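You operate a simulated robot arm through the tools that you are given. There is no shell and no other tool.

You are at the controls of a simulated robot arm. One attempt, no reset.

TASK
Pull bracket bolts 1, 3, 2 down with the 19 mm driver at 85 Nm, in that order.
Fine: set the selector first, keep fingers off the socket, park the driver.

It is judged by the outcome, as a careful person would: the job done as asked, and still so three seconds after it is handed in. It fails if anything else is knocked over, pushed out of place, dropped, spilled or broken.

THE ROBOT
A 7-joint arm with a two-finger parallel gripper, fixed in place. Base frame: the origin is at the foot of the arm, x ahead of it, y to its left, z up. Lengths are in mm, angles in degrees, forces in N, time in s.
With the tool pointing down near the work surface it reaches from about 100 to 660 mm from the base axis. Its first joint turns from -66.0 to 66.0 degrees. Payload 1.57 kg.
Tool frame: the origin (TCP) lies between the finger pads and is the grasp point; the fingertips stand 30 mm ahead of it; z points along the fingers, y is the line along which they close. The gripper opens to 80 mm. The fingers are 17 mm wide and 12 mm thick; the gripper's body (40 by 82 mm) begins 80 mm behind the TCP.
Orientation is told as [roll, pitch, yaw] about the base's x, y, z axes, in that order, counted from this pose: with the fingers straight down and closing along the base's y, the tool's x points along the base's -x, its y along +y and its z along -z.

THE INTERFACE
- The arm moves only by the tool drive_tool. Its argument "plan" is a list of rows, each an object (a shift or turn left out is 0, a gripper value left out holds the last) with "fingers": the closure in counts, from 0 (fully open) to 255 (shut); "translation": the shift along the tool's x, y, z in m, a list of three; "delta_rot": the turn, a rotation vector about the tool's x, y, z in degrees, a list of three. In form: [{"fingers": fingers, "translation": [x, y, z], "delta_rot": [wx, wy, wz]}, ...]. A call has 1 to 20 rows; each row is the pose to reach, as a shift and turn from the pose commanded when the call began, along the tool's axes at that moment. A row lasts 0.2 s, in which the tool goes at most 50 mm and 8.6 degrees; a call with a longer step from one row to the next is refused whole, and so is a gripper value outside its range. A pose out of reach is approached as far as the arm can. The call stops where the force on the tool passes 40 N (or 10 N more than at its start, if that is more) or the arm is blocked; 0.2 s more then pass. Each finger travels about 72 mm/s and halts on what it meets, pressing with about 21 N; the grip force reading is that of the motor and also rises with nothing between the fingers. The clock runs only during rows and for 0.2 s after the last one: add rows that repeat a pose to give the fingers time. It gives the time, the measured TCP pose, the force on the tool (base axes), the opening and the grip force at its end, in the units of the frame above (readings bear some noise), with the torque about the TCP (base axes, N m) and any sound that the robot's microphone picked up, and new pictures: "show" is both (left out), scene, wrist or none.
- Cameras (640 x 400 px; columns grow to the right, rows downward): "scene" is fixed at [58.6, 433.5, 1429.2]; the picture's right is [-0.76, -0.65, 0.00], its down [-0.36, 0.42, -0.84] and it looks along [0.54, -0.64, -0.55] (base axes); focal length 302 px, centre (320, 200). "wrist" rides on the gripper at [72, -7, -122] in the tool frame; the picture's right is [0.09, 1.00, 0.00], its down [-0.84, 0.08, -0.54] and it looks along [-0.54, 0.05, 0.84] (tool axes); focal length 238 px, centre (320, 200). There is no depth. A picture from a camera that has moved, and an enlarged one, comes with that camera's place and axes in the base frame and with its lens.
- close_up(camera, box): a new picture of the part [left, top, right, bottom] of that camera's present view, enlarged. The clock stands still meanwhile.
- job_done(): hands the job in; it is judged then, once.

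Places have to be worked out from the pictures, the camera data and where the tool is seen. Open the gripper and draw the arm clear of the work before you hand the job in, unless the task says otherwise.

The tools are called as name(argument=value, ...) on one line, values as JSON. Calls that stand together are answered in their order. drive_tool: Moves the arm, as the interface text tells. Its arguments: {"type":"object","properties":{"plan":{"type":"array","items":{"type":"object","properties":{"fingers":{"type":"number"},"translation":{"type":"array","items":{"type":"number"}},"delta_rot":{"type":"array","items":{"type":"number"}}}}},"show":{"type":"string","enum":["both","scene","wrist","none"]}},"required":["plan"]} The other tools are called the same way: close_up (camera, box) takes an enlarged picture of a part of a camera's view; job_done () hands the job in.

At the start:

```text
time: 0.0
eef_pos: [317.3, -13.2, 1278.5]
ee_rot: [0.0, 0.0, 0.0]
wrist_force: [0.1, -0.2, 0.4]
wrist_torque: [-0.03, 0.01, 0.01]
finger_gap: 79.8
gripper_force: 0.1
```

scene: 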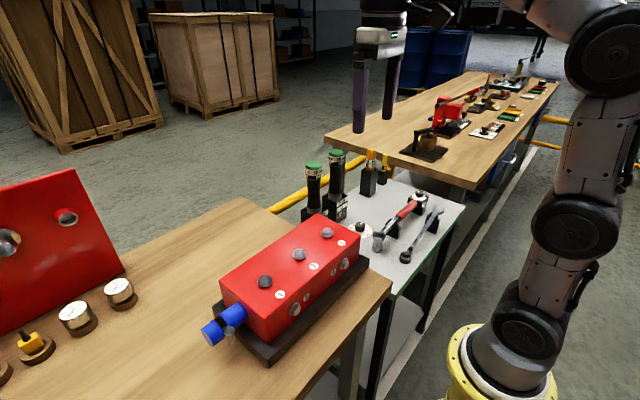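
wrist: 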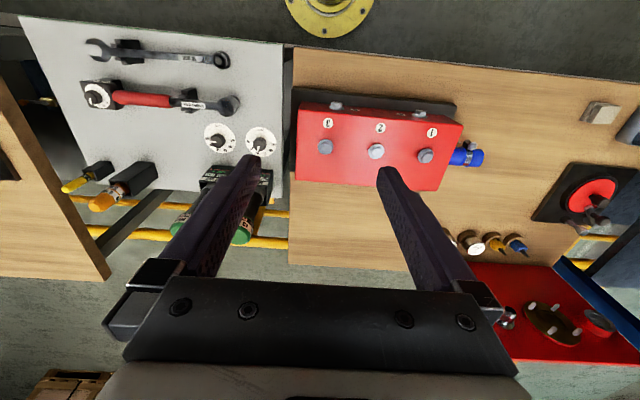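

I start by looking closely at the tool table and the bracket before moving anything.

close_up(camera="scene", box=[290, 130, 470, 270])

close_up(camera="scene", box=[190, 190, 400, 370])

close_up(camera="wrist", box=[40, 20, 290, 250])

close_up(camera="wrist", box=[280, 60, 500, 220])

```text
2.86 times, centred on (380, 200) of scene
camera zoom: at [58.6, 433.5, 1429.2], right [-0.76, -0.65, 0.0], down [-0.36, 0.42, -0.84], along [0.54, -0.64, -0.55], focal length 862 px, centre (149, 200)
```

zoom: 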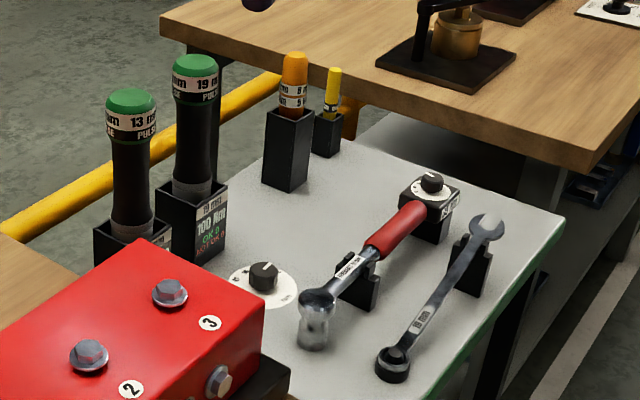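

```text
2.22 times, centred on (295, 280) of scene
camera zoom: at [58.6, 433.5, 1429.2], right [-0.76, -0.65, 0.0], down [-0.36, 0.42, -0.84], along [0.54, -0.64, -0.55], focal length 671 px, centre (376, 22)
```

zoom: 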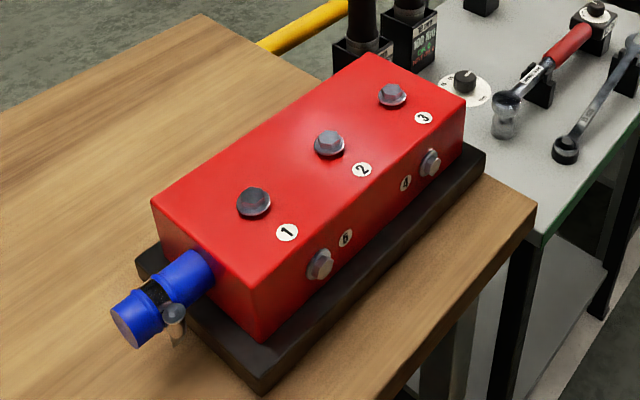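

```text
1.74 times, centred on (165, 135) of wrist
camera zoom: at [244.9, -20.3, 1400.7], right [-0.09, 1.0, 0.0], down [0.84, 0.08, 0.54], along [0.54, 0.05, -0.84], focal length 414 px, centre (590, 313)
```

zoom: 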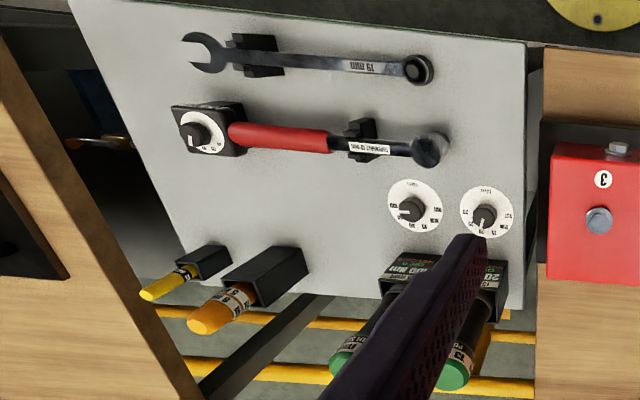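

```text
2.50 times, centred on (390, 140) of wrist
camera zoom: at [244.9, -20.3, 1400.7], right [-0.09, 1.0, 0.0], down [0.84, 0.08, 0.54], along [0.54, 0.05, -0.84], focal length 596 px, centre (145, 350)
```

zoom: 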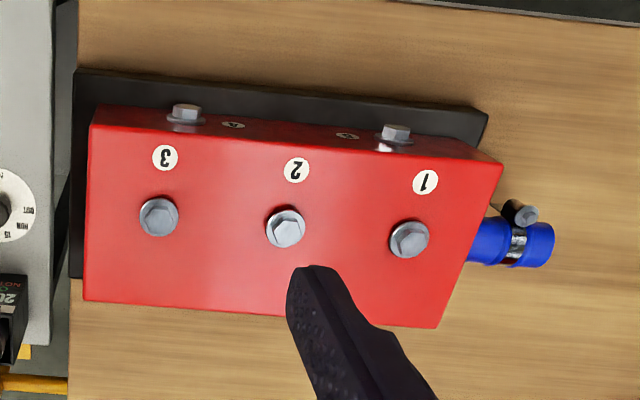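

The pulse drivers, two small dials and the bracket are visible; I zoom further to read labels and dials.

close_up(camera="wrist", box=[190, 110, 290, 180])

close_up(camera="wrist", box=[150, 160, 290, 250])

close_up(camera="scene", box=[300, 140, 380, 230])

close_up(camera="wrist", box=[70, 70, 250, 130])

close_up(camera="scene", box=[340, 180, 450, 270])

```text
5.71 times, centred on (240, 145) of wrist
camera zoom: at [244.9, -20.3, 1400.7], right [-0.09, 1.0, 0.0], down [0.84, 0.08, 0.54], along [0.54, 0.05, -0.84], focal length 1362 px, centre (777, 514)
```

zoom: 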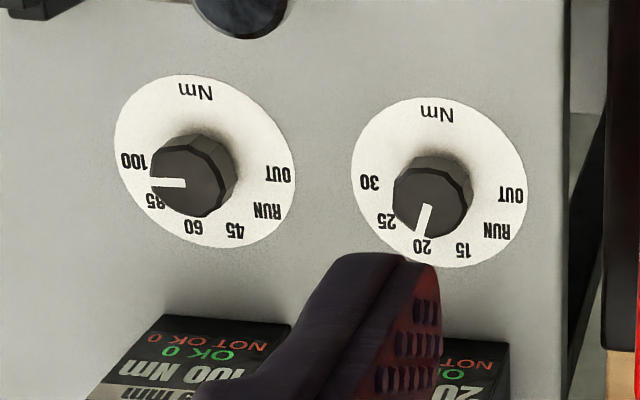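

```text
4.44 times, centred on (220, 205) of wrist
camera zoom: at [244.9, -20.3, 1400.7], right [-0.09, 1.0, 0.0], down [0.84, 0.08, 0.54], along [0.54, 0.05, -0.84], focal length 1059 px, centre (764, 178)
```

zoom: 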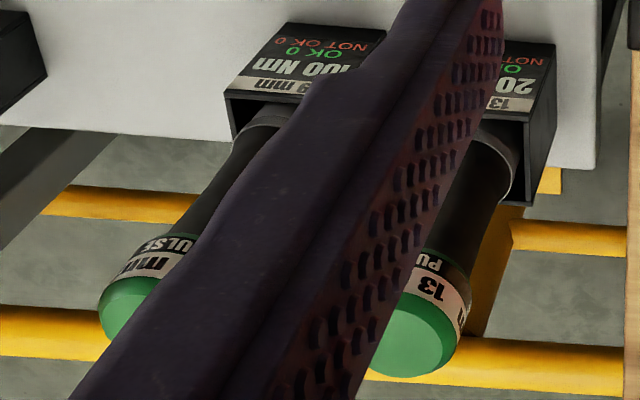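

```text
4.44 times, centred on (340, 185) of scene
camera zoom: at [58.6, 433.5, 1429.2], right [-0.76, -0.65, 0.0], down [-0.36, 0.42, -0.84], along [0.54, -0.64, -0.55], focal length 1341 px, centre (231, 267)
```

zoom: 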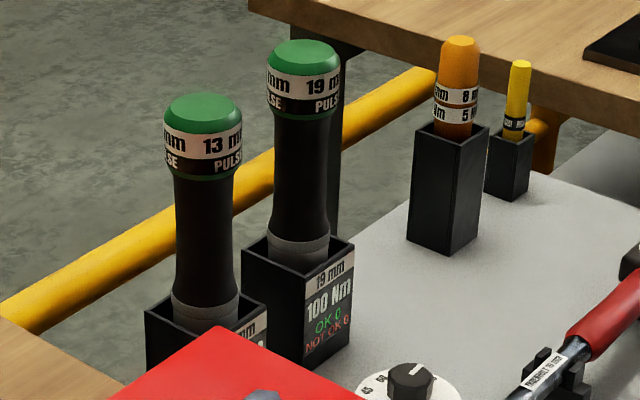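

```text
3.56 times, centred on (160, 100) of wrist
camera zoom: at [244.9, -20.3, 1400.7], right [-0.09, 1.0, 0.0], down [0.84, 0.08, 0.54], along [0.54, 0.05, -0.84], focal length 848 px, centre (889, 556)
```

zoom: 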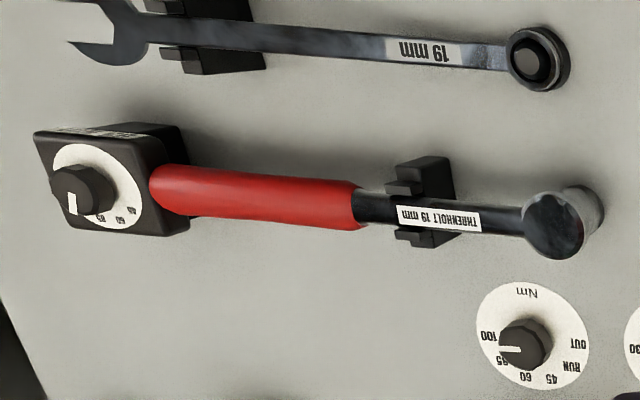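

```text
4.44 times, centred on (395, 225) of scene
camera zoom: at [58.6, 433.5, 1429.2], right [-0.76, -0.65, 0.0], down [-0.36, 0.42, -0.84], along [0.54, -0.64, -0.55], focal length 1341 px, centre (-13, 89)
```

zoom: 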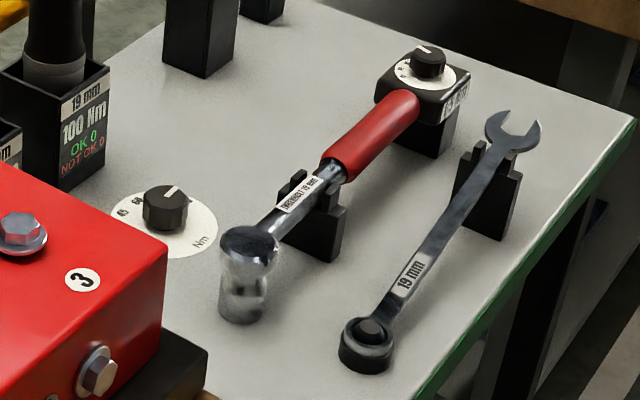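

The 19 mm pulse driver stands in the dock reading "19 mm, 100 Nm, OK 0", and its dial, near [476, -268, 803], points at 100. I move over toward that area for a better view, staying high.

drive_tool(plan=[{"translation": [-0.008, -0.032, 0.022], "fingers": 0}, {"translation": [-0.016, -0.064, 0.044]}, {"translation": [-0.024, -0.096, 0.066]}, {"translation": [-0.032, -0.128, 0.088]}, {"translation": [-0.04, -0.16, 0.11]}, {"translation": [-0.048, -0.192, 0.132]}, {"translation": [-0.056, -0.224, 0.154]}, {"translation": [-0.063, -0.257, 0.178]}, {"translation": [-0.063, -0.257, 0.178]}])

```text
time: 2.0
eef_pos: [379.9, -269.7, 1098.9]
ee_rot: [0.0, 0.0, 0.2]
wrist_force: [-0.1, -0.6, 0.1]
wrist_torque: [-0.02, 0.01, 0.0]
finger_gap: 79.9
gripper_force: 0.0
camera wrist: at [307.6, -277.4, 1222.4], right [-0.09, 1.0, 0.0], down [0.84, 0.08, 0.54], along [0.54, 0.05, -0.84], focal length 238 px, centre (320, 200)
```

scene: 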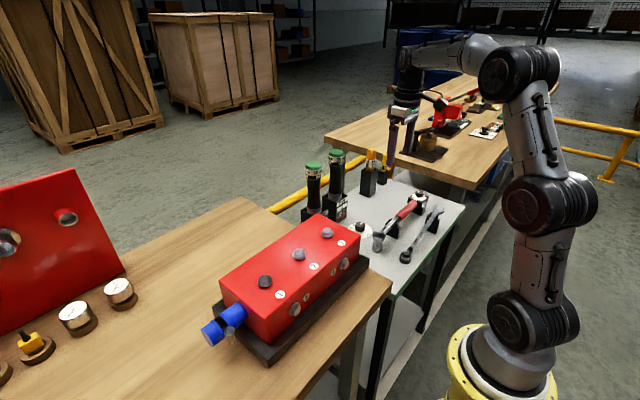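
wrist: 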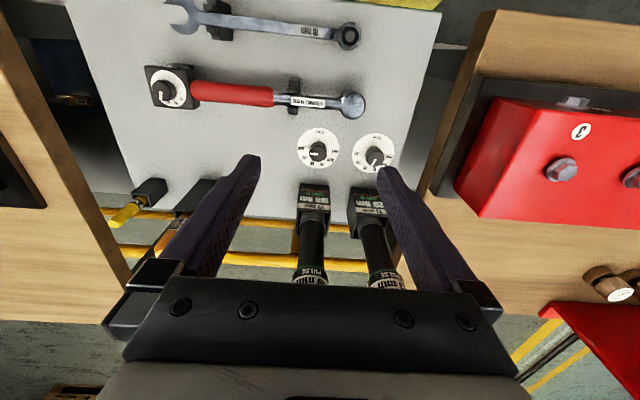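

Good view of both drivers between the fingers. I zoom on the dial and driver docks.

close_up(camera="wrist", box=[270, 110, 410, 200])

close_up(camera="wrist", box=[260, 170, 420, 295])

close_up(camera="wrist", box=[430, 60, 640, 240])

```text
4.44 times, centred on (340, 155) of wrist
camera zoom: at [307.6, -277.4, 1222.4], right [-0.09, 1.0, 0.0], down [0.84, 0.08, 0.54], along [0.54, 0.05, -0.84], focal length 1059 px, centre (231, 400)
```

zoom: 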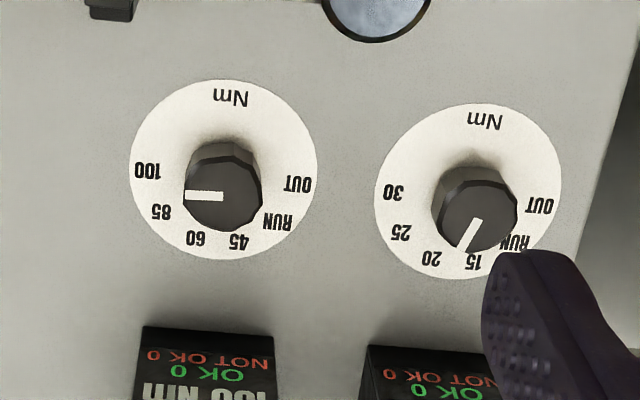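

```text
3.20 times, centred on (340, 232) of wrist
camera zoom: at [307.6, -277.4, 1222.4], right [-0.09, 1.0, 0.0], down [0.84, 0.08, 0.54], along [0.54, 0.05, -0.84], focal length 763 px, centre (256, 96)
```

zoom: 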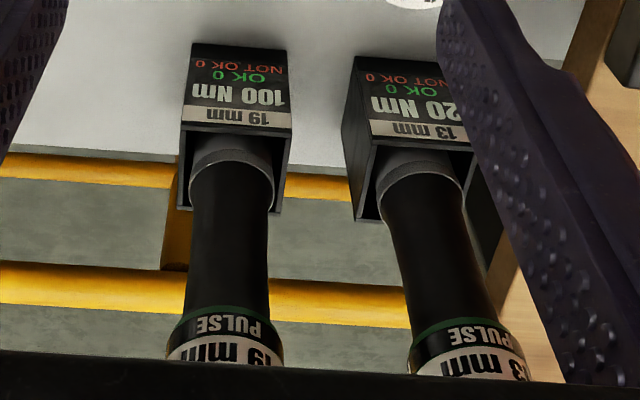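

```text
2.22 times, centred on (535, 150) of wrist
camera zoom: at [307.6, -277.4, 1222.4], right [-0.09, 1.0, 0.0], down [0.84, 0.08, 0.54], along [0.54, 0.05, -0.84], focal length 530 px, centre (-158, 311)
```

zoom: 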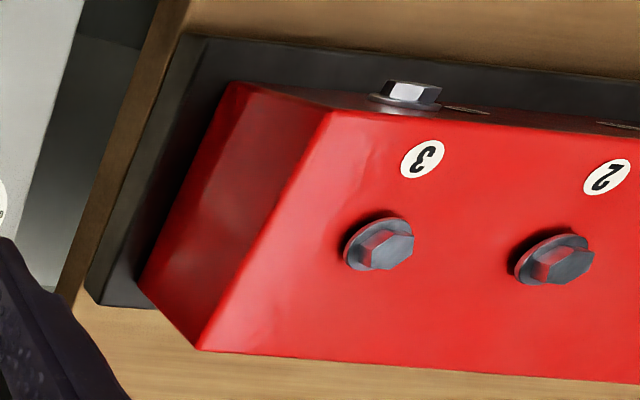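

Dial labels: 100, 85, 60, 45, RUN, OUT spaced about 34° apart, pointer at 100. I judge the knob at about [474, -266], top z ≈ 806; I descend to above it first.

drive_tool(plan=[{"translation": [-0.019, 0.001, 0.035]}, {"translation": [-0.038, 0.002, 0.07]}, {"translation": [-0.057, 0.003, 0.105]}, {"translation": [-0.076, 0.004, 0.14]}, {"translation": [-0.094, 0.004, 0.175]}, {"translation": [-0.094, 0.004, 0.21]}, {"translation": [-0.094, 0.004, 0.23]}, {"translation": [-0.094, 0.004, 0.23]}])

```text
time: 3.8
eef_pos: [475.1, -266.2, 867.8]
ee_rot: [0.0, 0.1, 0.0]
wrist_force: [-0.2, -0.2, 0.0]
wrist_torque: [0.0, 0.0, 0.02]
finger_gap: 79.9
gripper_force: 0.0
camera wrist: at [403.0, -272.6, 991.8], right [-0.09, 1.0, 0.0], down [0.84, 0.08, 0.54], along [0.54, 0.05, -0.84], focal length 238 px, centre (320, 200)
```

scene: 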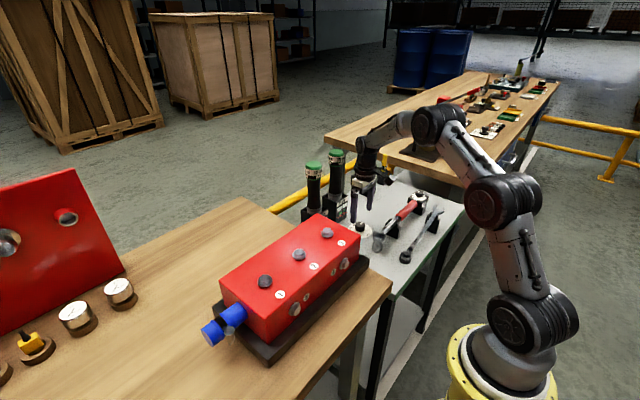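
wrist: 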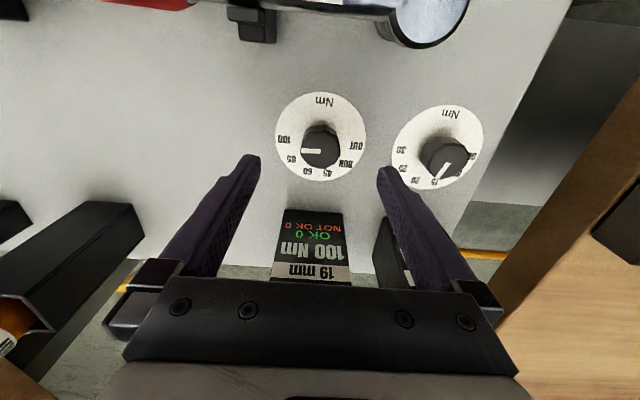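

The knob lies between the finger planes, ahead. I zoom to refine its location before lowering.

close_up(camera="wrist", box=[260, 85, 380, 195])

close_up(camera="scene", box=[290, 140, 410, 250])

```text
3.64 times, centred on (320, 140) of wrist
camera zoom: at [403.0, -272.6, 991.8], right [-0.09, 1.0, 0.0], down [0.84, 0.08, 0.54], along [0.54, 0.05, -0.84], focal length 867 px, centre (320, 418)
```

zoom: 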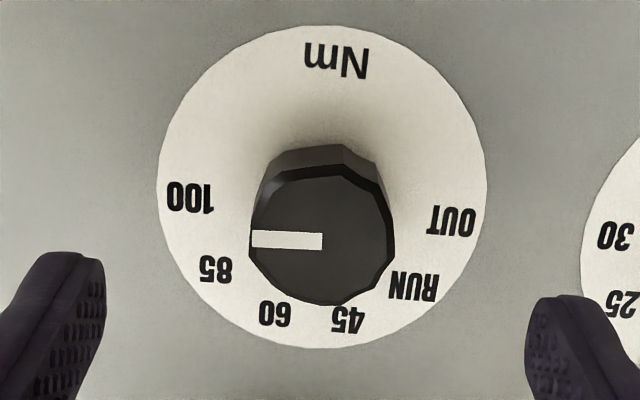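

```text
3.64 times, centred on (350, 195) of scene
camera zoom: at [58.6, 433.5, 1429.2], right [-0.76, -0.65, 0.0], down [-0.36, 0.42, -0.84], along [0.54, -0.64, -0.55], focal length 1097 px, centre (211, 218)
```

zoom: 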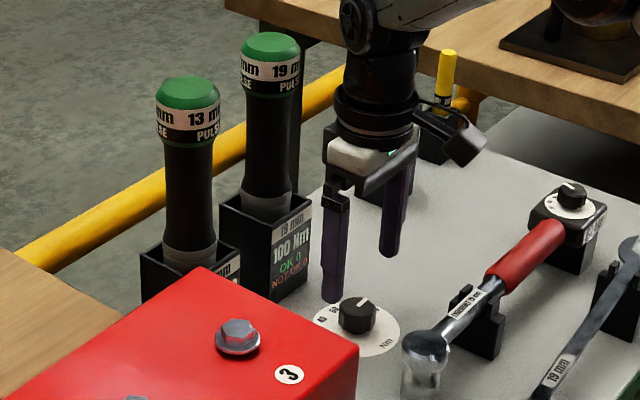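

Knob centre ≈ [474.5, -266], matching the TCP. I lower to z ≈ 813 with open fingers straddling the knob.

drive_tool(plan=[{"translation": [0.0005, 0, 0.02]}, {"translation": [0.0005, 0, 0.04]}, {"translation": [0.0005, 0, 0.054]}, {"translation": [0.0005, 0, 0.054]}])

```text
time: 4.8
eef_pos: [475.2, -265.2, 816.3]
ee_rot: [0.0, 0.0, -0.1]
wrist_force: [0.3, -0.9, -0.9]
wrist_torque: [0.01, -0.02, -0.01]
finger_gap: 80.0
gripper_force: 0.0
camera wrist: at [402.4, -272.7, 939.0], right [-0.09, 1.0, 0.0], down [0.84, 0.08, 0.54], along [0.54, 0.05, -0.84], focal length 238 px, centre (320, 200)
```

scene: 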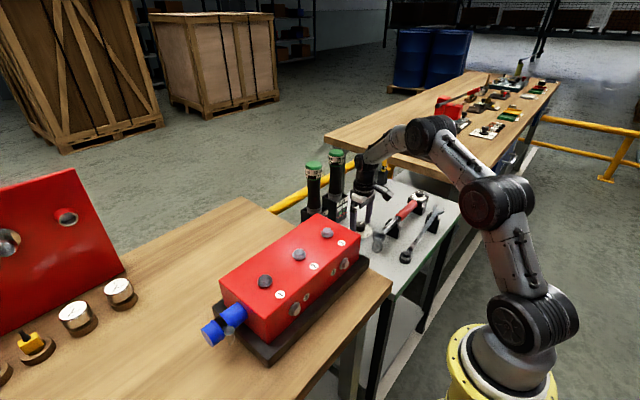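
wrist: 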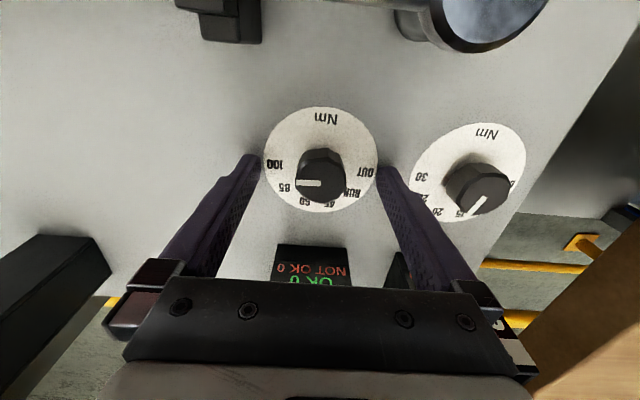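

Fingers straddle the knob with tips just above the disc. I close on the knob.

drive_tool(plan=[{"fingers": 255}, {"fingers": 255}, {"fingers": 255}, {"fingers": 255}])

```text
time: 5.8
eef_pos: [474.0, -264.3, 816.4]
ee_rot: [0.0, 0.1, 0.1]
wrist_force: [-0.2, 5.3, 1.1]
wrist_torque: [-0.09, 0.06, -0.03]
finger_gap: 33.7
gripper_force: 20.2
camera wrist: at [402.4, -272.2, 939.2], right [-0.09, 1.0, 0.0], down [0.84, 0.08, 0.54], along [0.54, 0.05, -0.84], focal length 238 px, centre (320, 200)
```

scene: 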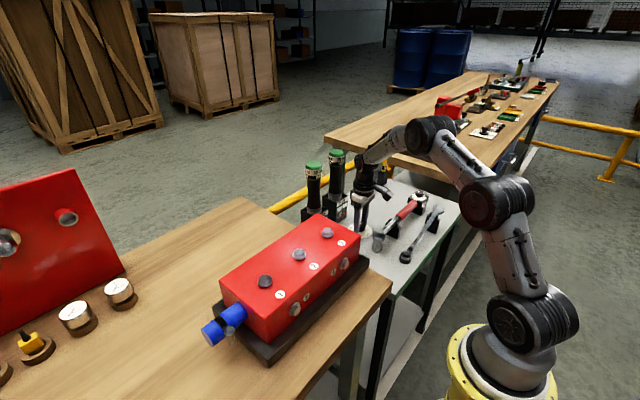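
wrist: 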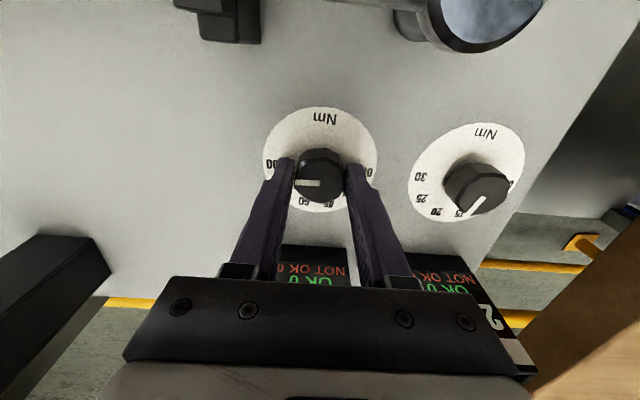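

Gripped, 33.7 mm across. I turn the knob +34° about base z (100 → 85), in small steps.

drive_tool(plan=[{"translation": [0, 0.001, 0], "delta_rot": [0, 0, -7]}, {"translation": [0, 0.001, 0], "delta_rot": [0, 0, -14]}, {"translation": [0, 0.001, 0], "delta_rot": [0, 0, -21]}, {"translation": [0, 0.001, 0], "delta_rot": [0, 0, -28]}, {"translation": [0, 0.001, 0], "delta_rot": [0, 0, -34]}, {"translation": [0, 0.001, 0], "delta_rot": [0, 0, -34]}])

close_up(camera="scene", box=[290, 140, 410, 250])

```text
time: 7.2
eef_pos: [474.8, -265.2, 816.6]
ee_rot: [-0.1, -0.1, 34.2]
wrist_force: [5.9, -1.0, 0.2]
wrist_torque: [0.02, 0.12, 0.02]
finger_gap: 33.7
gripper_force: 21.0
camera wrist: at [418.2, -311.5, 939.1], right [-0.64, 0.77, 0.0], down [0.65, 0.53, 0.54], along [0.42, 0.34, -0.84], focal length 238 px, centre (320, 200)
```

scene: 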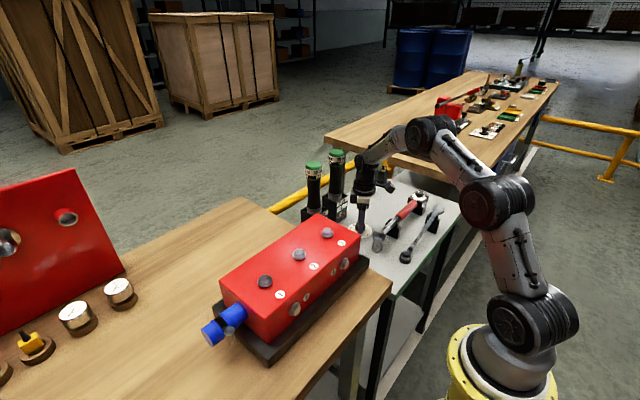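
wrist: 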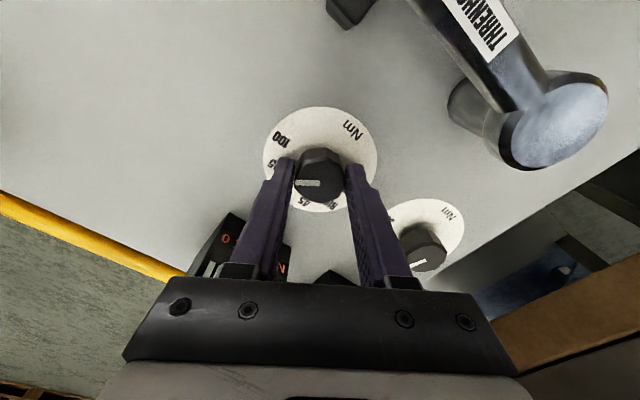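

```text
3.64 times, centred on (350, 195) of scene
camera zoom: at [58.8, 433.5, 1429.2], right [-0.76, -0.65, 0.0], down [-0.36, 0.42, -0.84], along [0.54, -0.64, -0.55], focal length 1097 px, centre (211, 218)
```

zoom: 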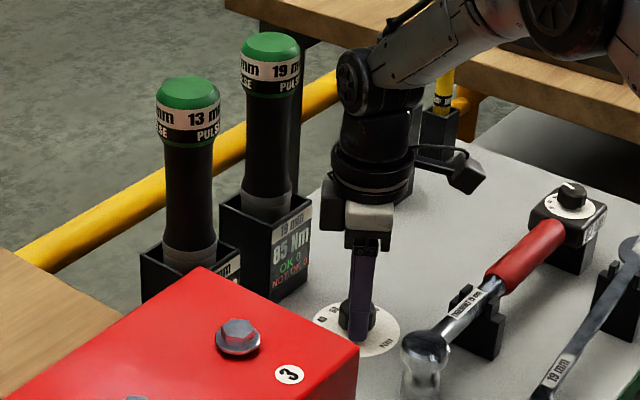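

The display now reads 85 Nm. I release the knob with a partial opening and rise straight up.

drive_tool(plan=[{"fingers": 90}, {"fingers": 70}, {"fingers": 70}, {"translation": [0, 0, -0.03]}, {"translation": [0, 0, -0.07]}, {"translation": [0, 0, -0.11]}, {"translation": [0, 0, -0.11]}])

close_up(camera="scene", box=[290, 140, 410, 250])

close_up(camera="wrist", box=[180, 60, 500, 280])

```text
time: 8.8
eef_pos: [473.1, -265.0, 925.1]
ee_rot: [0.0, 0.0, 33.9]
wrist_force: [0.4, 0.5, -0.1]
wrist_torque: [-0.01, -0.01, 0.02]
finger_gap: 58.1
gripper_force: 0.1
camera wrist: at [416.7, -310.5, 1047.6], right [-0.63, 0.77, 0.0], down [0.65, 0.53, 0.54], along [0.42, 0.34, -0.84], focal length 238 px, centre (320, 200)
```

scene: 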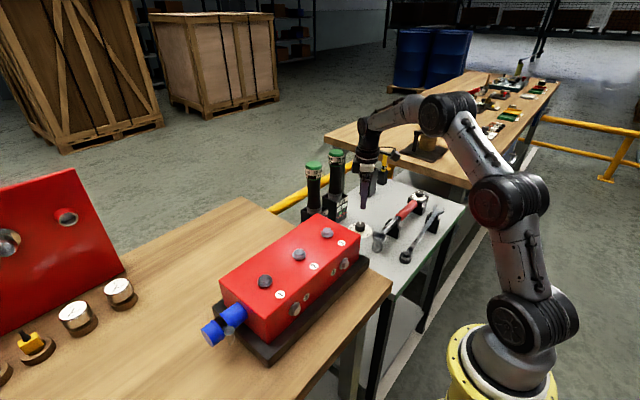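
wrist: 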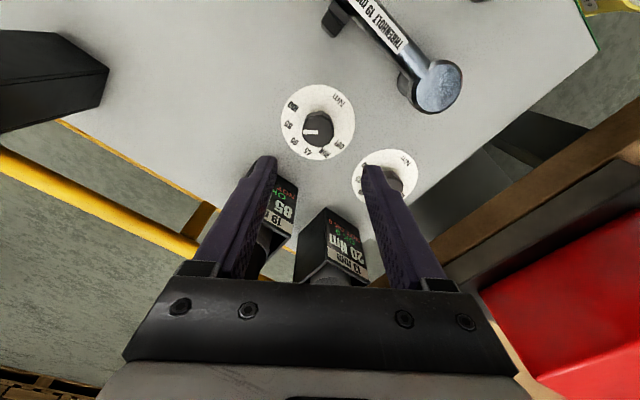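

```text
3.64 times, centred on (350, 195) of scene
camera zoom: at [58.6, 433.5, 1429.2], right [-0.76, -0.65, 0.0], down [-0.36, 0.42, -0.84], along [0.54, -0.64, -0.55], focal length 1097 px, centre (211, 218)
```

zoom: 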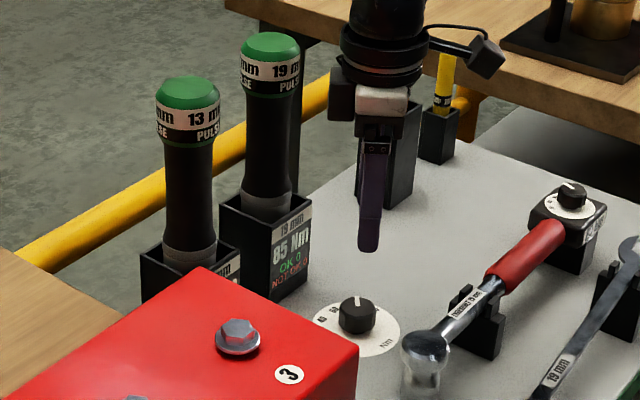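

```text
1.82 times, centred on (340, 170) of wrist
camera zoom: at [416.7, -310.5, 1047.6], right [-0.63, 0.77, 0.0], down [0.65, 0.53, 0.54], along [0.42, 0.34, -0.84], focal length 433 px, centre (284, 254)
```

zoom: 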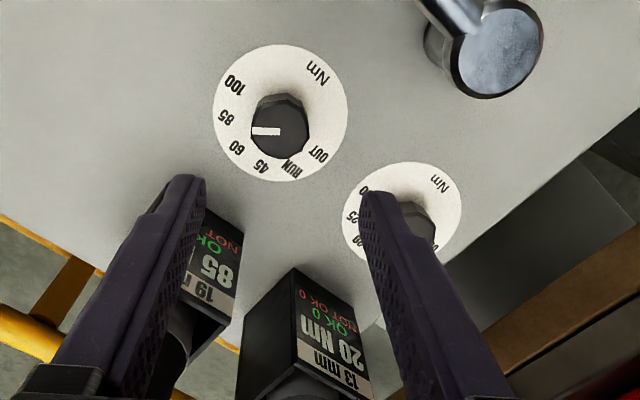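

The selector stayed at 85 and the dock reads "85 Nm, OK 0". I judge the driver axis at about [588, -266] with cap top z ≈ 1033; I rise and square the gripper to yaw 0 before moving over it.

drive_tool(plan=[{"translation": [0, 0, -0.04], "delta_rot": [0, 0, 7], "fingers": 0}, {"translation": [0, 0, -0.08], "delta_rot": [0, 0, 14]}, {"translation": [0, 0, -0.12], "delta_rot": [0, 0, 21]}, {"translation": [0, 0, -0.16], "delta_rot": [0, 0, 28]}, {"translation": [0, 0, -0.205], "delta_rot": [0, 0, 33.9]}, {"translation": [0, 0, -0.205], "delta_rot": [0, 0, 33.9]}])

close_up(camera="wrist", box=[220, 150, 420, 290])

```text
time: 10.2
eef_pos: [473.4, -262.3, 1131.0]
ee_rot: [0.0, 0.0, 0.1]
wrist_force: [-0.2, -0.8, 0.1]
wrist_torque: [-0.01, 0.03, 0.02]
finger_gap: 80.1
gripper_force: 0.0
camera wrist: at [400.6, -269.4, 1254.6], right [-0.09, 1.0, 0.0], down [0.84, 0.08, 0.54], along [0.54, 0.05, -0.84], focal length 238 px, centre (320, 200)
```

scene: 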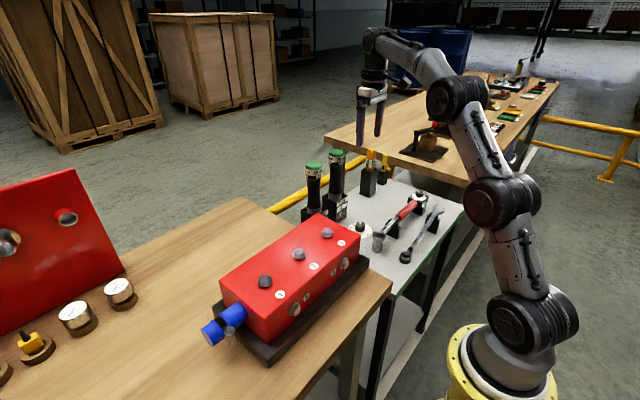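
wrist: 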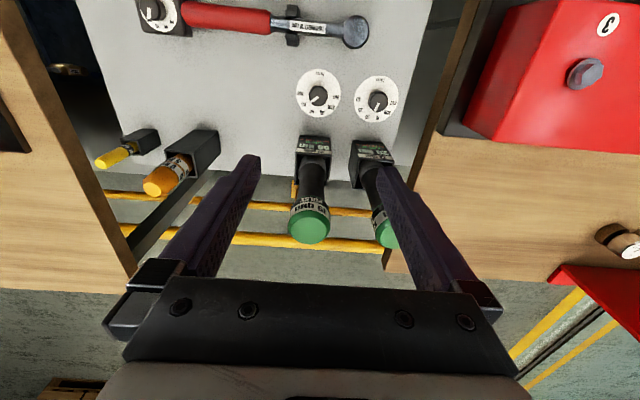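

```text
2.86 times, centred on (320, 220) of wrist
camera zoom: at [400.6, -269.4, 1254.6], right [-0.09, 1.0, 0.0], down [0.84, 0.08, 0.54], along [0.54, 0.05, -0.84], focal length 681 px, centre (320, 143)
```

zoom: 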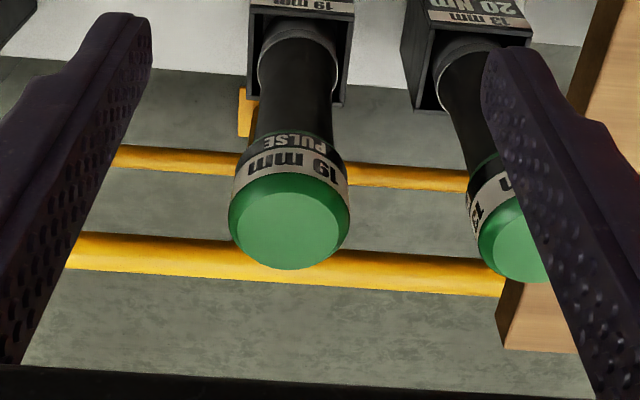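

The cap top computes to [588, -266, 1033], about 51 mm across. I move over it at this height, still clear above.

drive_tool(plan=[{"translation": [-0.04, -0.001, 0]}, {"translation": [-0.08, -0.002, 0]}, {"translation": [-0.1145, -0.0037, 0]}, {"translation": [-0.1145, -0.0037, 0]}])

close_up(camera="scene", box=[270, 60, 430, 230])

```text
time: 11.2
eef_pos: [533.8, -248.9, 1106.8]
ee_rot: [0.0, 0.0, 0.2]
wrist_force: [0.3, -0.4, -0.6]
wrist_torque: [0.0, 0.03, 0.02]
finger_gap: 79.8
gripper_force: 0.1
out of reach, approached as far as the arm can: row 1, 2, 3, 4
camera wrist: at [460.9, -256.2, 1228.5], right [-0.09, 1.0, 0.0], down [0.84, 0.08, 0.54], along [0.54, 0.05, -0.84], focal length 238 px, centre (320, 200)
```

scene: 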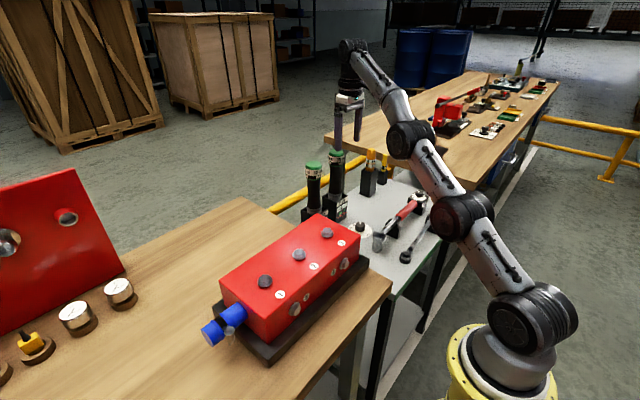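
wrist: 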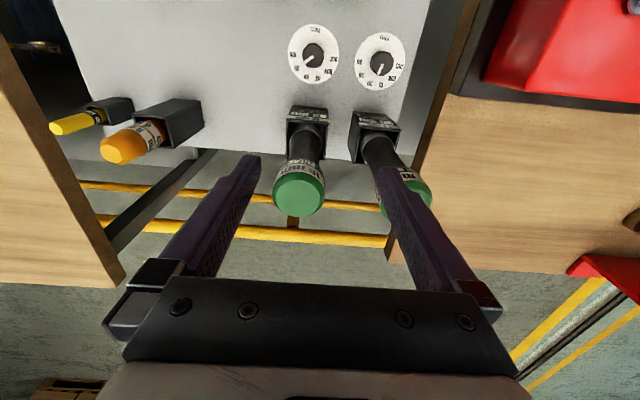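

```text
2.35 times, centred on (350, 145) of scene
camera zoom: at [58.6, 433.5, 1429.2], right [-0.76, -0.65, 0.0], down [-0.36, 0.42, -0.84], along [0.54, -0.64, -0.55], focal length 710 px, centre (249, 329)
```

zoom: 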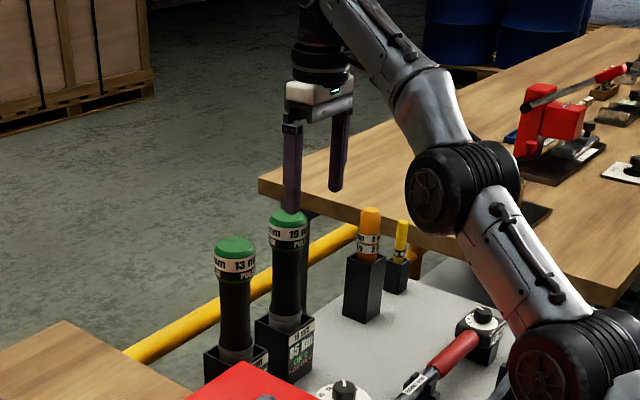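

The arm can't reach tool-down that far out at this height, so I'll take the driver from the front with the tool tilted 45°, gripping the black handle below the cap. First I back off and pitch the tool while clear of everything.

drive_tool(plan=[{"translation": [0.04, 0, 0]}, {"translation": [0.08, 0, 0], "delta_rot": [0, -7, 0]}, {"translation": [0.12, 0, 0], "delta_rot": [0, -14, 0]}, {"translation": [0.16, 0, 0], "delta_rot": [0, -21, 0]}, {"translation": [0.16, 0, 0], "delta_rot": [0, -28, 0]}, {"translation": [0.16, 0, 0], "delta_rot": [0, -35, 0]}, {"translation": [0.16, 0, 0], "delta_rot": [0, -42, 0]}, {"translation": [0.16, 0, 0], "delta_rot": [0, -45, 0]}, {"translation": [0.16, 0, 0], "delta_rot": [0, -45, 0]}])

```text
time: 13.2
eef_pos: [374.0, -251.8, 1103.7]
ee_rot: [-0.1, -45.0, 0.0]
wrist_force: [0.1, 0.3, -0.6]
wrist_torque: [-0.01, -0.01, 0.0]
finger_gap: 79.9
gripper_force: 0.2
camera wrist: at [237.0, -258.8, 1140.2], right [-0.07, 1.0, -0.07], down [0.21, 0.08, 0.98], along [0.98, 0.05, -0.21], focal length 238 px, centre (320, 200)
```

scene: 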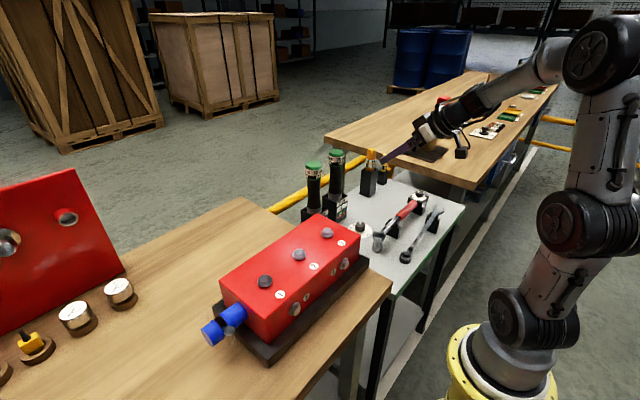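
wrist: 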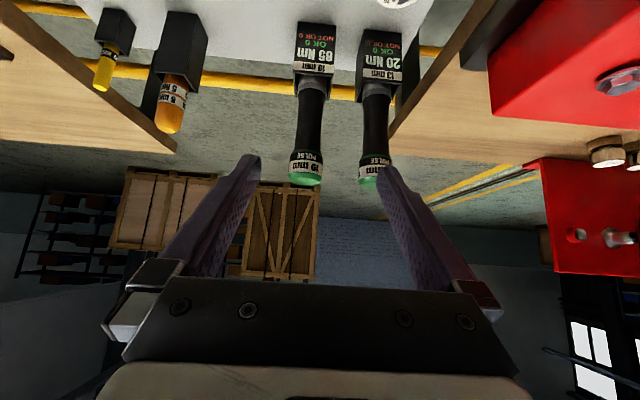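

Tool is at 45° with a clear side view of the driver. I zoom to check its handle heights.

close_up(camera="wrist", box=[260, 10, 430, 200])

```text
2.11 times, centred on (345, 105) of wrist
camera zoom: at [237.0, -258.8, 1140.2], right [-0.07, 1.0, -0.07], down [0.21, 0.08, 0.98], along [0.98, 0.05, -0.21], focal length 502 px, centre (267, 400)
```

zoom: 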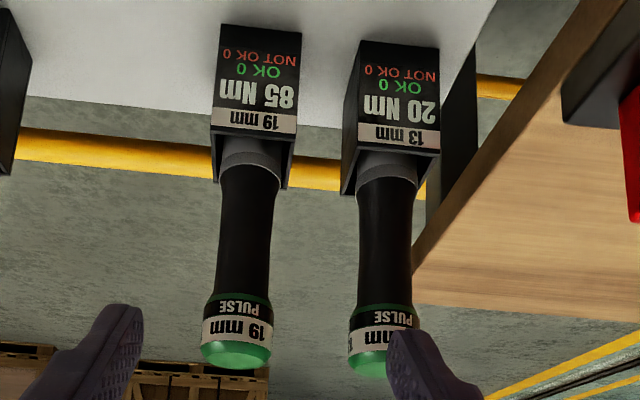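

Handle spans roughly z 898 to 996, cap top 1033, axis [588, -266]. I move to a pre-grasp point 130 mm back along the tool axis from [588, -266, 943].

drive_tool(plan=[{"translation": [-0.0095, -0.0036, 0.034]}, {"translation": [-0.019, -0.0072, 0.068]}, {"translation": [-0.028, -0.0108, 0.102]}, {"translation": [-0.0375, -0.0142, 0.135]}, {"translation": [-0.0375, -0.0142, 0.135]}])

```text
time: 14.4
eef_pos: [495.3, -263.5, 1036.7]
ee_rot: [0.0, -45.1, 0.0]
wrist_force: [0.2, 0.0, 0.6]
wrist_torque: [0.01, -0.02, 0.02]
finger_gap: 79.9
gripper_force: 0.1
camera wrist: at [359.0, -272.4, 1071.3], right [-0.07, 1.0, -0.07], down [0.21, 0.08, 0.97], along [0.98, 0.05, -0.21], focal length 238 px, centre (320, 200)
```

scene: 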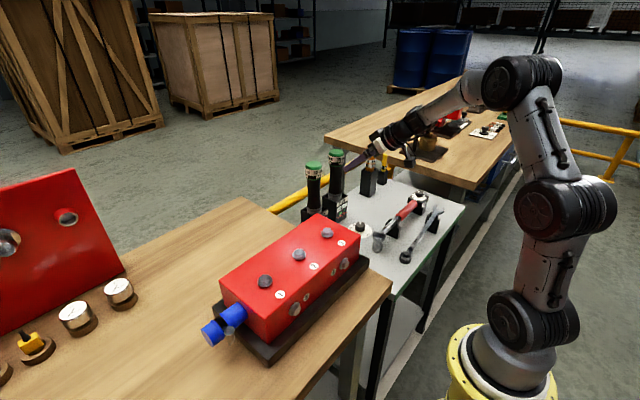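
wrist: 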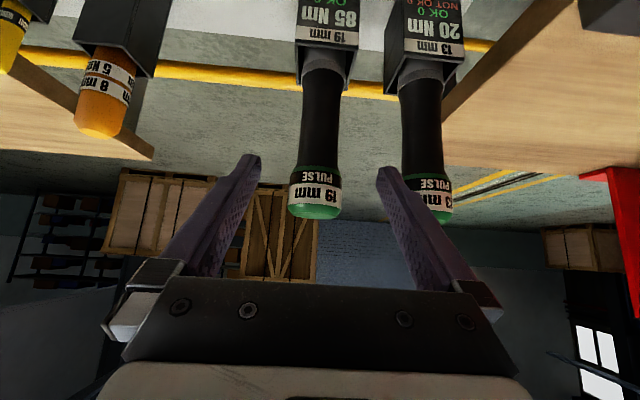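

Aligned: driver centred between the open fingers, the 13 mm driver outside the right finger. I advance 90 mm along the tool axis and check.

drive_tool(plan=[{"translation": [0, 0, 0.03]}, {"translation": [0, 0, 0.06]}, {"translation": [0, 0, 0.09]}, {"translation": [0, 0, 0.09]}])

close_up(camera="scene", box=[280, 110, 420, 240])

```text
time: 15.4
eef_pos: [560.5, -265.1, 974.0]
ee_rot: [-0.1, -45.0, 0.0]
wrist_force: [0.6, 0.6, -0.3]
wrist_torque: [0.01, -0.01, 0.02]
finger_gap: 79.9
gripper_force: 0.1
camera wrist: at [423.2, -272.0, 1008.6], right [-0.07, 1.0, -0.06], down [0.21, 0.08, 0.97], along [0.98, 0.05, -0.21], focal length 238 px, centre (320, 200)
```

scene: 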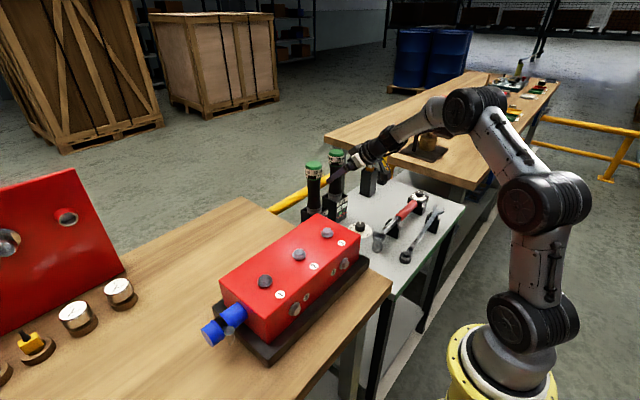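
wrist: 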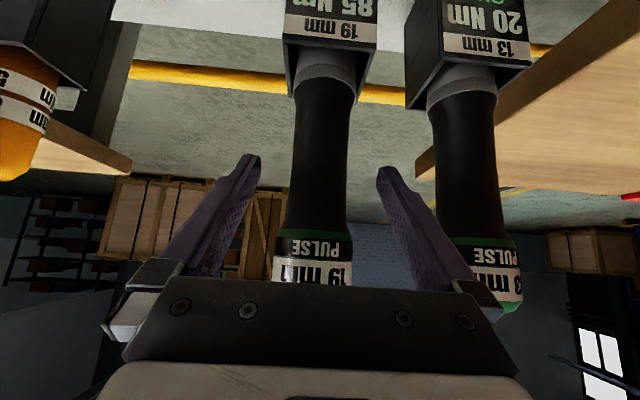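

```text
3.08 times, centred on (350, 175) of scene
camera zoom: at [58.6, 433.5, 1429.2], right [-0.76, -0.65, 0.0], down [-0.36, 0.42, -0.84], along [0.54, -0.64, -0.55], focal length 929 px, centre (228, 277)
```

zoom: 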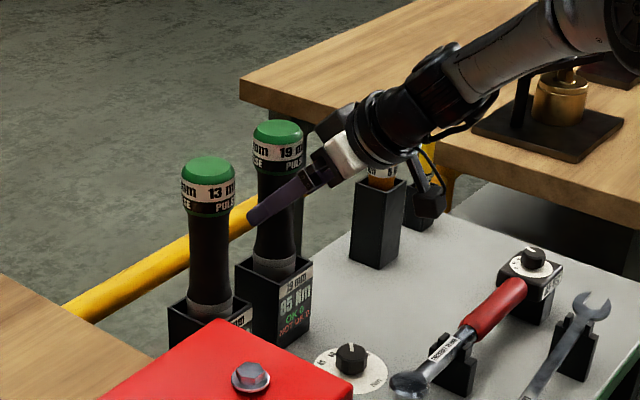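

The fingers straddle the handle with good clearance. I advance the last 40 mm so the handle's axis sits at the TCP, z ≈ 945.

drive_tool(plan=[{"translation": [0, 0, 0.02]}, {"translation": [0, 0, 0.04]}, {"translation": [0, 0, 0.04]}])

close_up(camera="scene", box=[290, 130, 400, 230])

```text
time: 16.2
eef_pos: [588.1, -264.9, 944.9]
ee_rot: [-0.2, -45.0, 0.0]
wrist_force: [0.0, 0.3, 0.1]
wrist_torque: [0.0, -0.05, 0.0]
finger_gap: 80.0
gripper_force: 0.1
camera wrist: at [450.8, -272.8, 981.2], right [-0.07, 1.0, -0.06], down [0.21, 0.08, 0.97], along [0.98, 0.05, -0.21], focal length 238 px, centre (320, 200)
```

scene: 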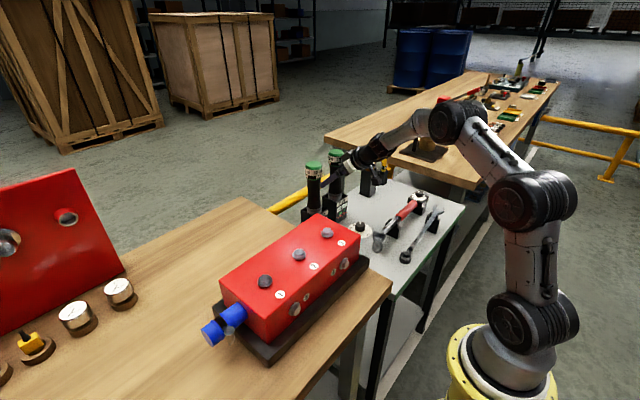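
wrist: 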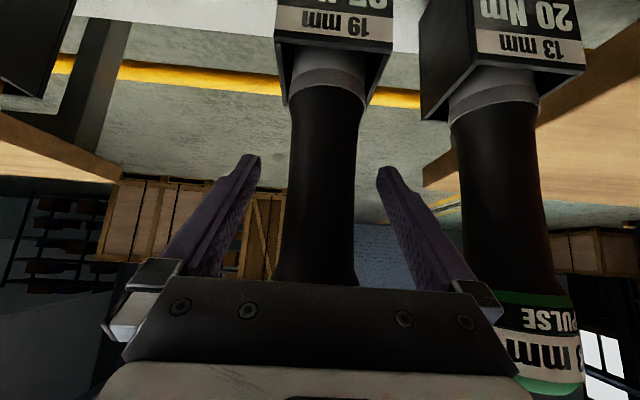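

```text
4.00 times, centred on (345, 180) of scene
camera zoom: at [58.6, 433.5, 1429.2], right [-0.76, -0.65, 0.0], down [-0.36, 0.42, -0.84], along [0.54, -0.64, -0.55], focal length 1207 px, centre (220, 280)
```

zoom: 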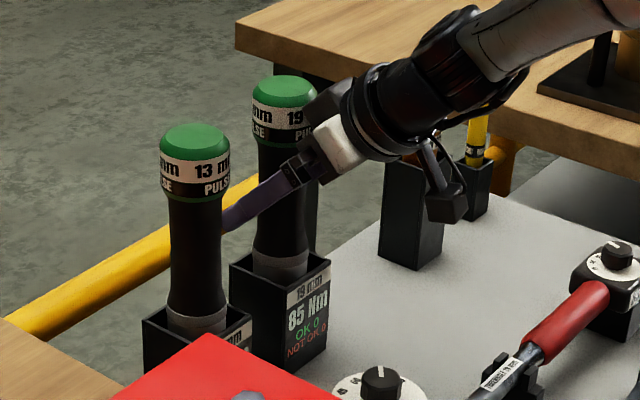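

No contact, handle (≈40 mm) centred within about 1.5 mm. I nudge 1 mm in +y and close on the black handle.

drive_tool(plan=[{"translation": [0, 0.001, 0]}, {"translation": [0, 0.001, 0], "fingers": 255}, {"translation": [0, 0.001, 0], "fingers": 255}, {"translation": [0, 0.001, 0], "fingers": 255}, {"translation": [0, 0.001, 0], "fingers": 255}])

```text
time: 17.4
eef_pos: [588.8, -263.5, 945.1]
ee_rot: [-0.1, -45.0, 0.2]
wrist_force: [0.8, -0.9, 0.6]
wrist_torque: [-0.21, 0.0, -0.05]
finger_gap: 40.1
gripper_force: 21.3
camera wrist: at [450.7, -271.8, 980.8], right [-0.07, 1.0, -0.07], down [0.21, 0.08, 0.97], along [0.98, 0.05, -0.21], focal length 238 px, centre (320, 200)
```

scene: 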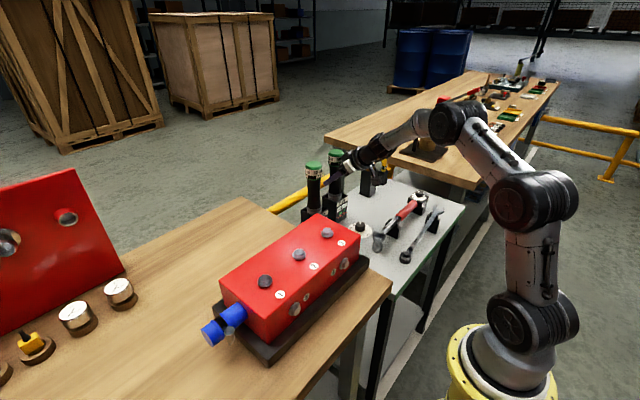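
wrist: 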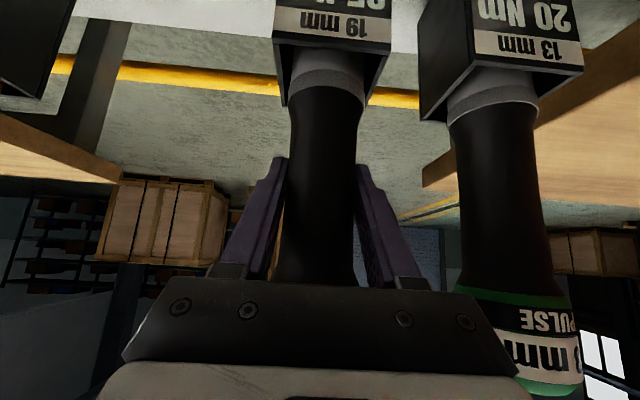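

Gripped at 40 mm with ~21 N. I lift 20 mm as a test, watching force and the driver's position in the fingers.

drive_tool(plan=[{"translation": [-0.00354, 0.001, -0.00354]}, {"translation": [-0.00707, 0.001, -0.00707]}, {"translation": [-0.01414, 0.001, -0.01414]}, {"translation": [-0.01414, 0.001, -0.01414]}])

close_up(camera="scene", box=[290, 130, 400, 230])

```text
time: 18.4
eef_pos: [589.3, -263.7, 965.9]
ee_rot: [0.2, -45.0, 0.1]
wrist_force: [0.2, -0.4, -5.6]
wrist_torque: [-0.01, -0.03, 0.04]
finger_gap: 40.2
gripper_force: 21.3
camera wrist: at [451.3, -270.5, 1000.7], right [-0.07, 1.0, -0.06], down [0.21, 0.08, 0.97], along [0.98, 0.05, -0.21], focal length 238 px, centre (320, 200)
```

scene: 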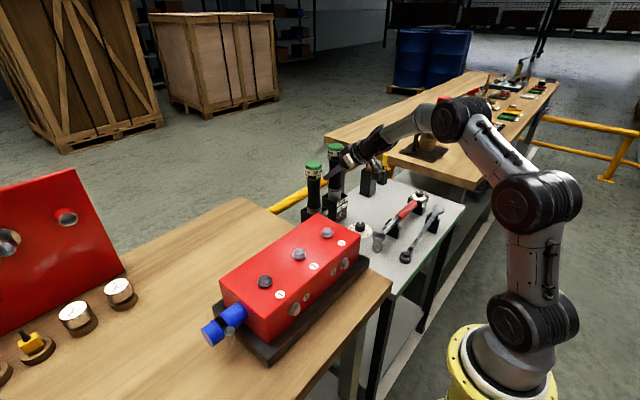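
wrist: 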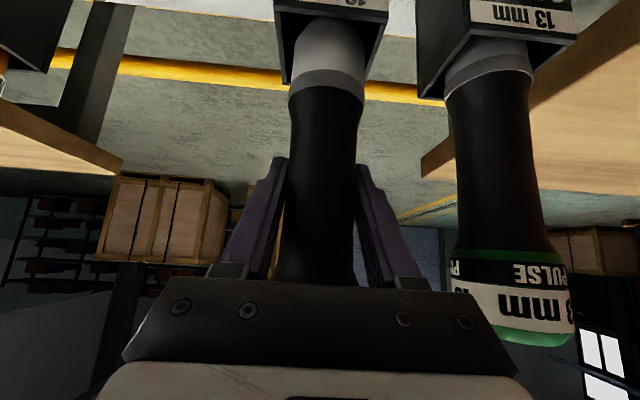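

```text
4.00 times, centred on (345, 180) of scene
camera zoom: at [58.7, 433.5, 1429.2], right [-0.76, -0.65, 0.0], down [-0.36, 0.42, -0.84], along [0.54, -0.64, -0.55], focal length 1207 px, centre (220, 280)
```

zoom: 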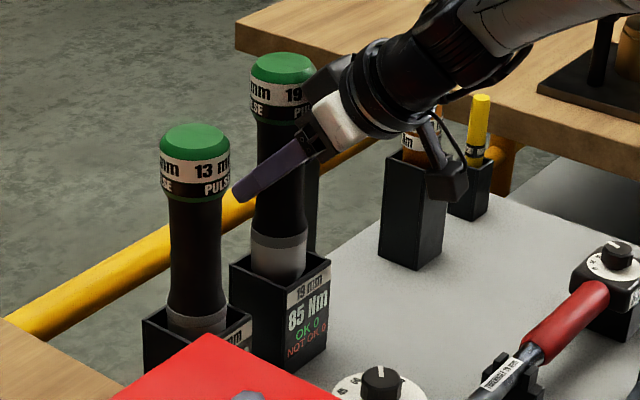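

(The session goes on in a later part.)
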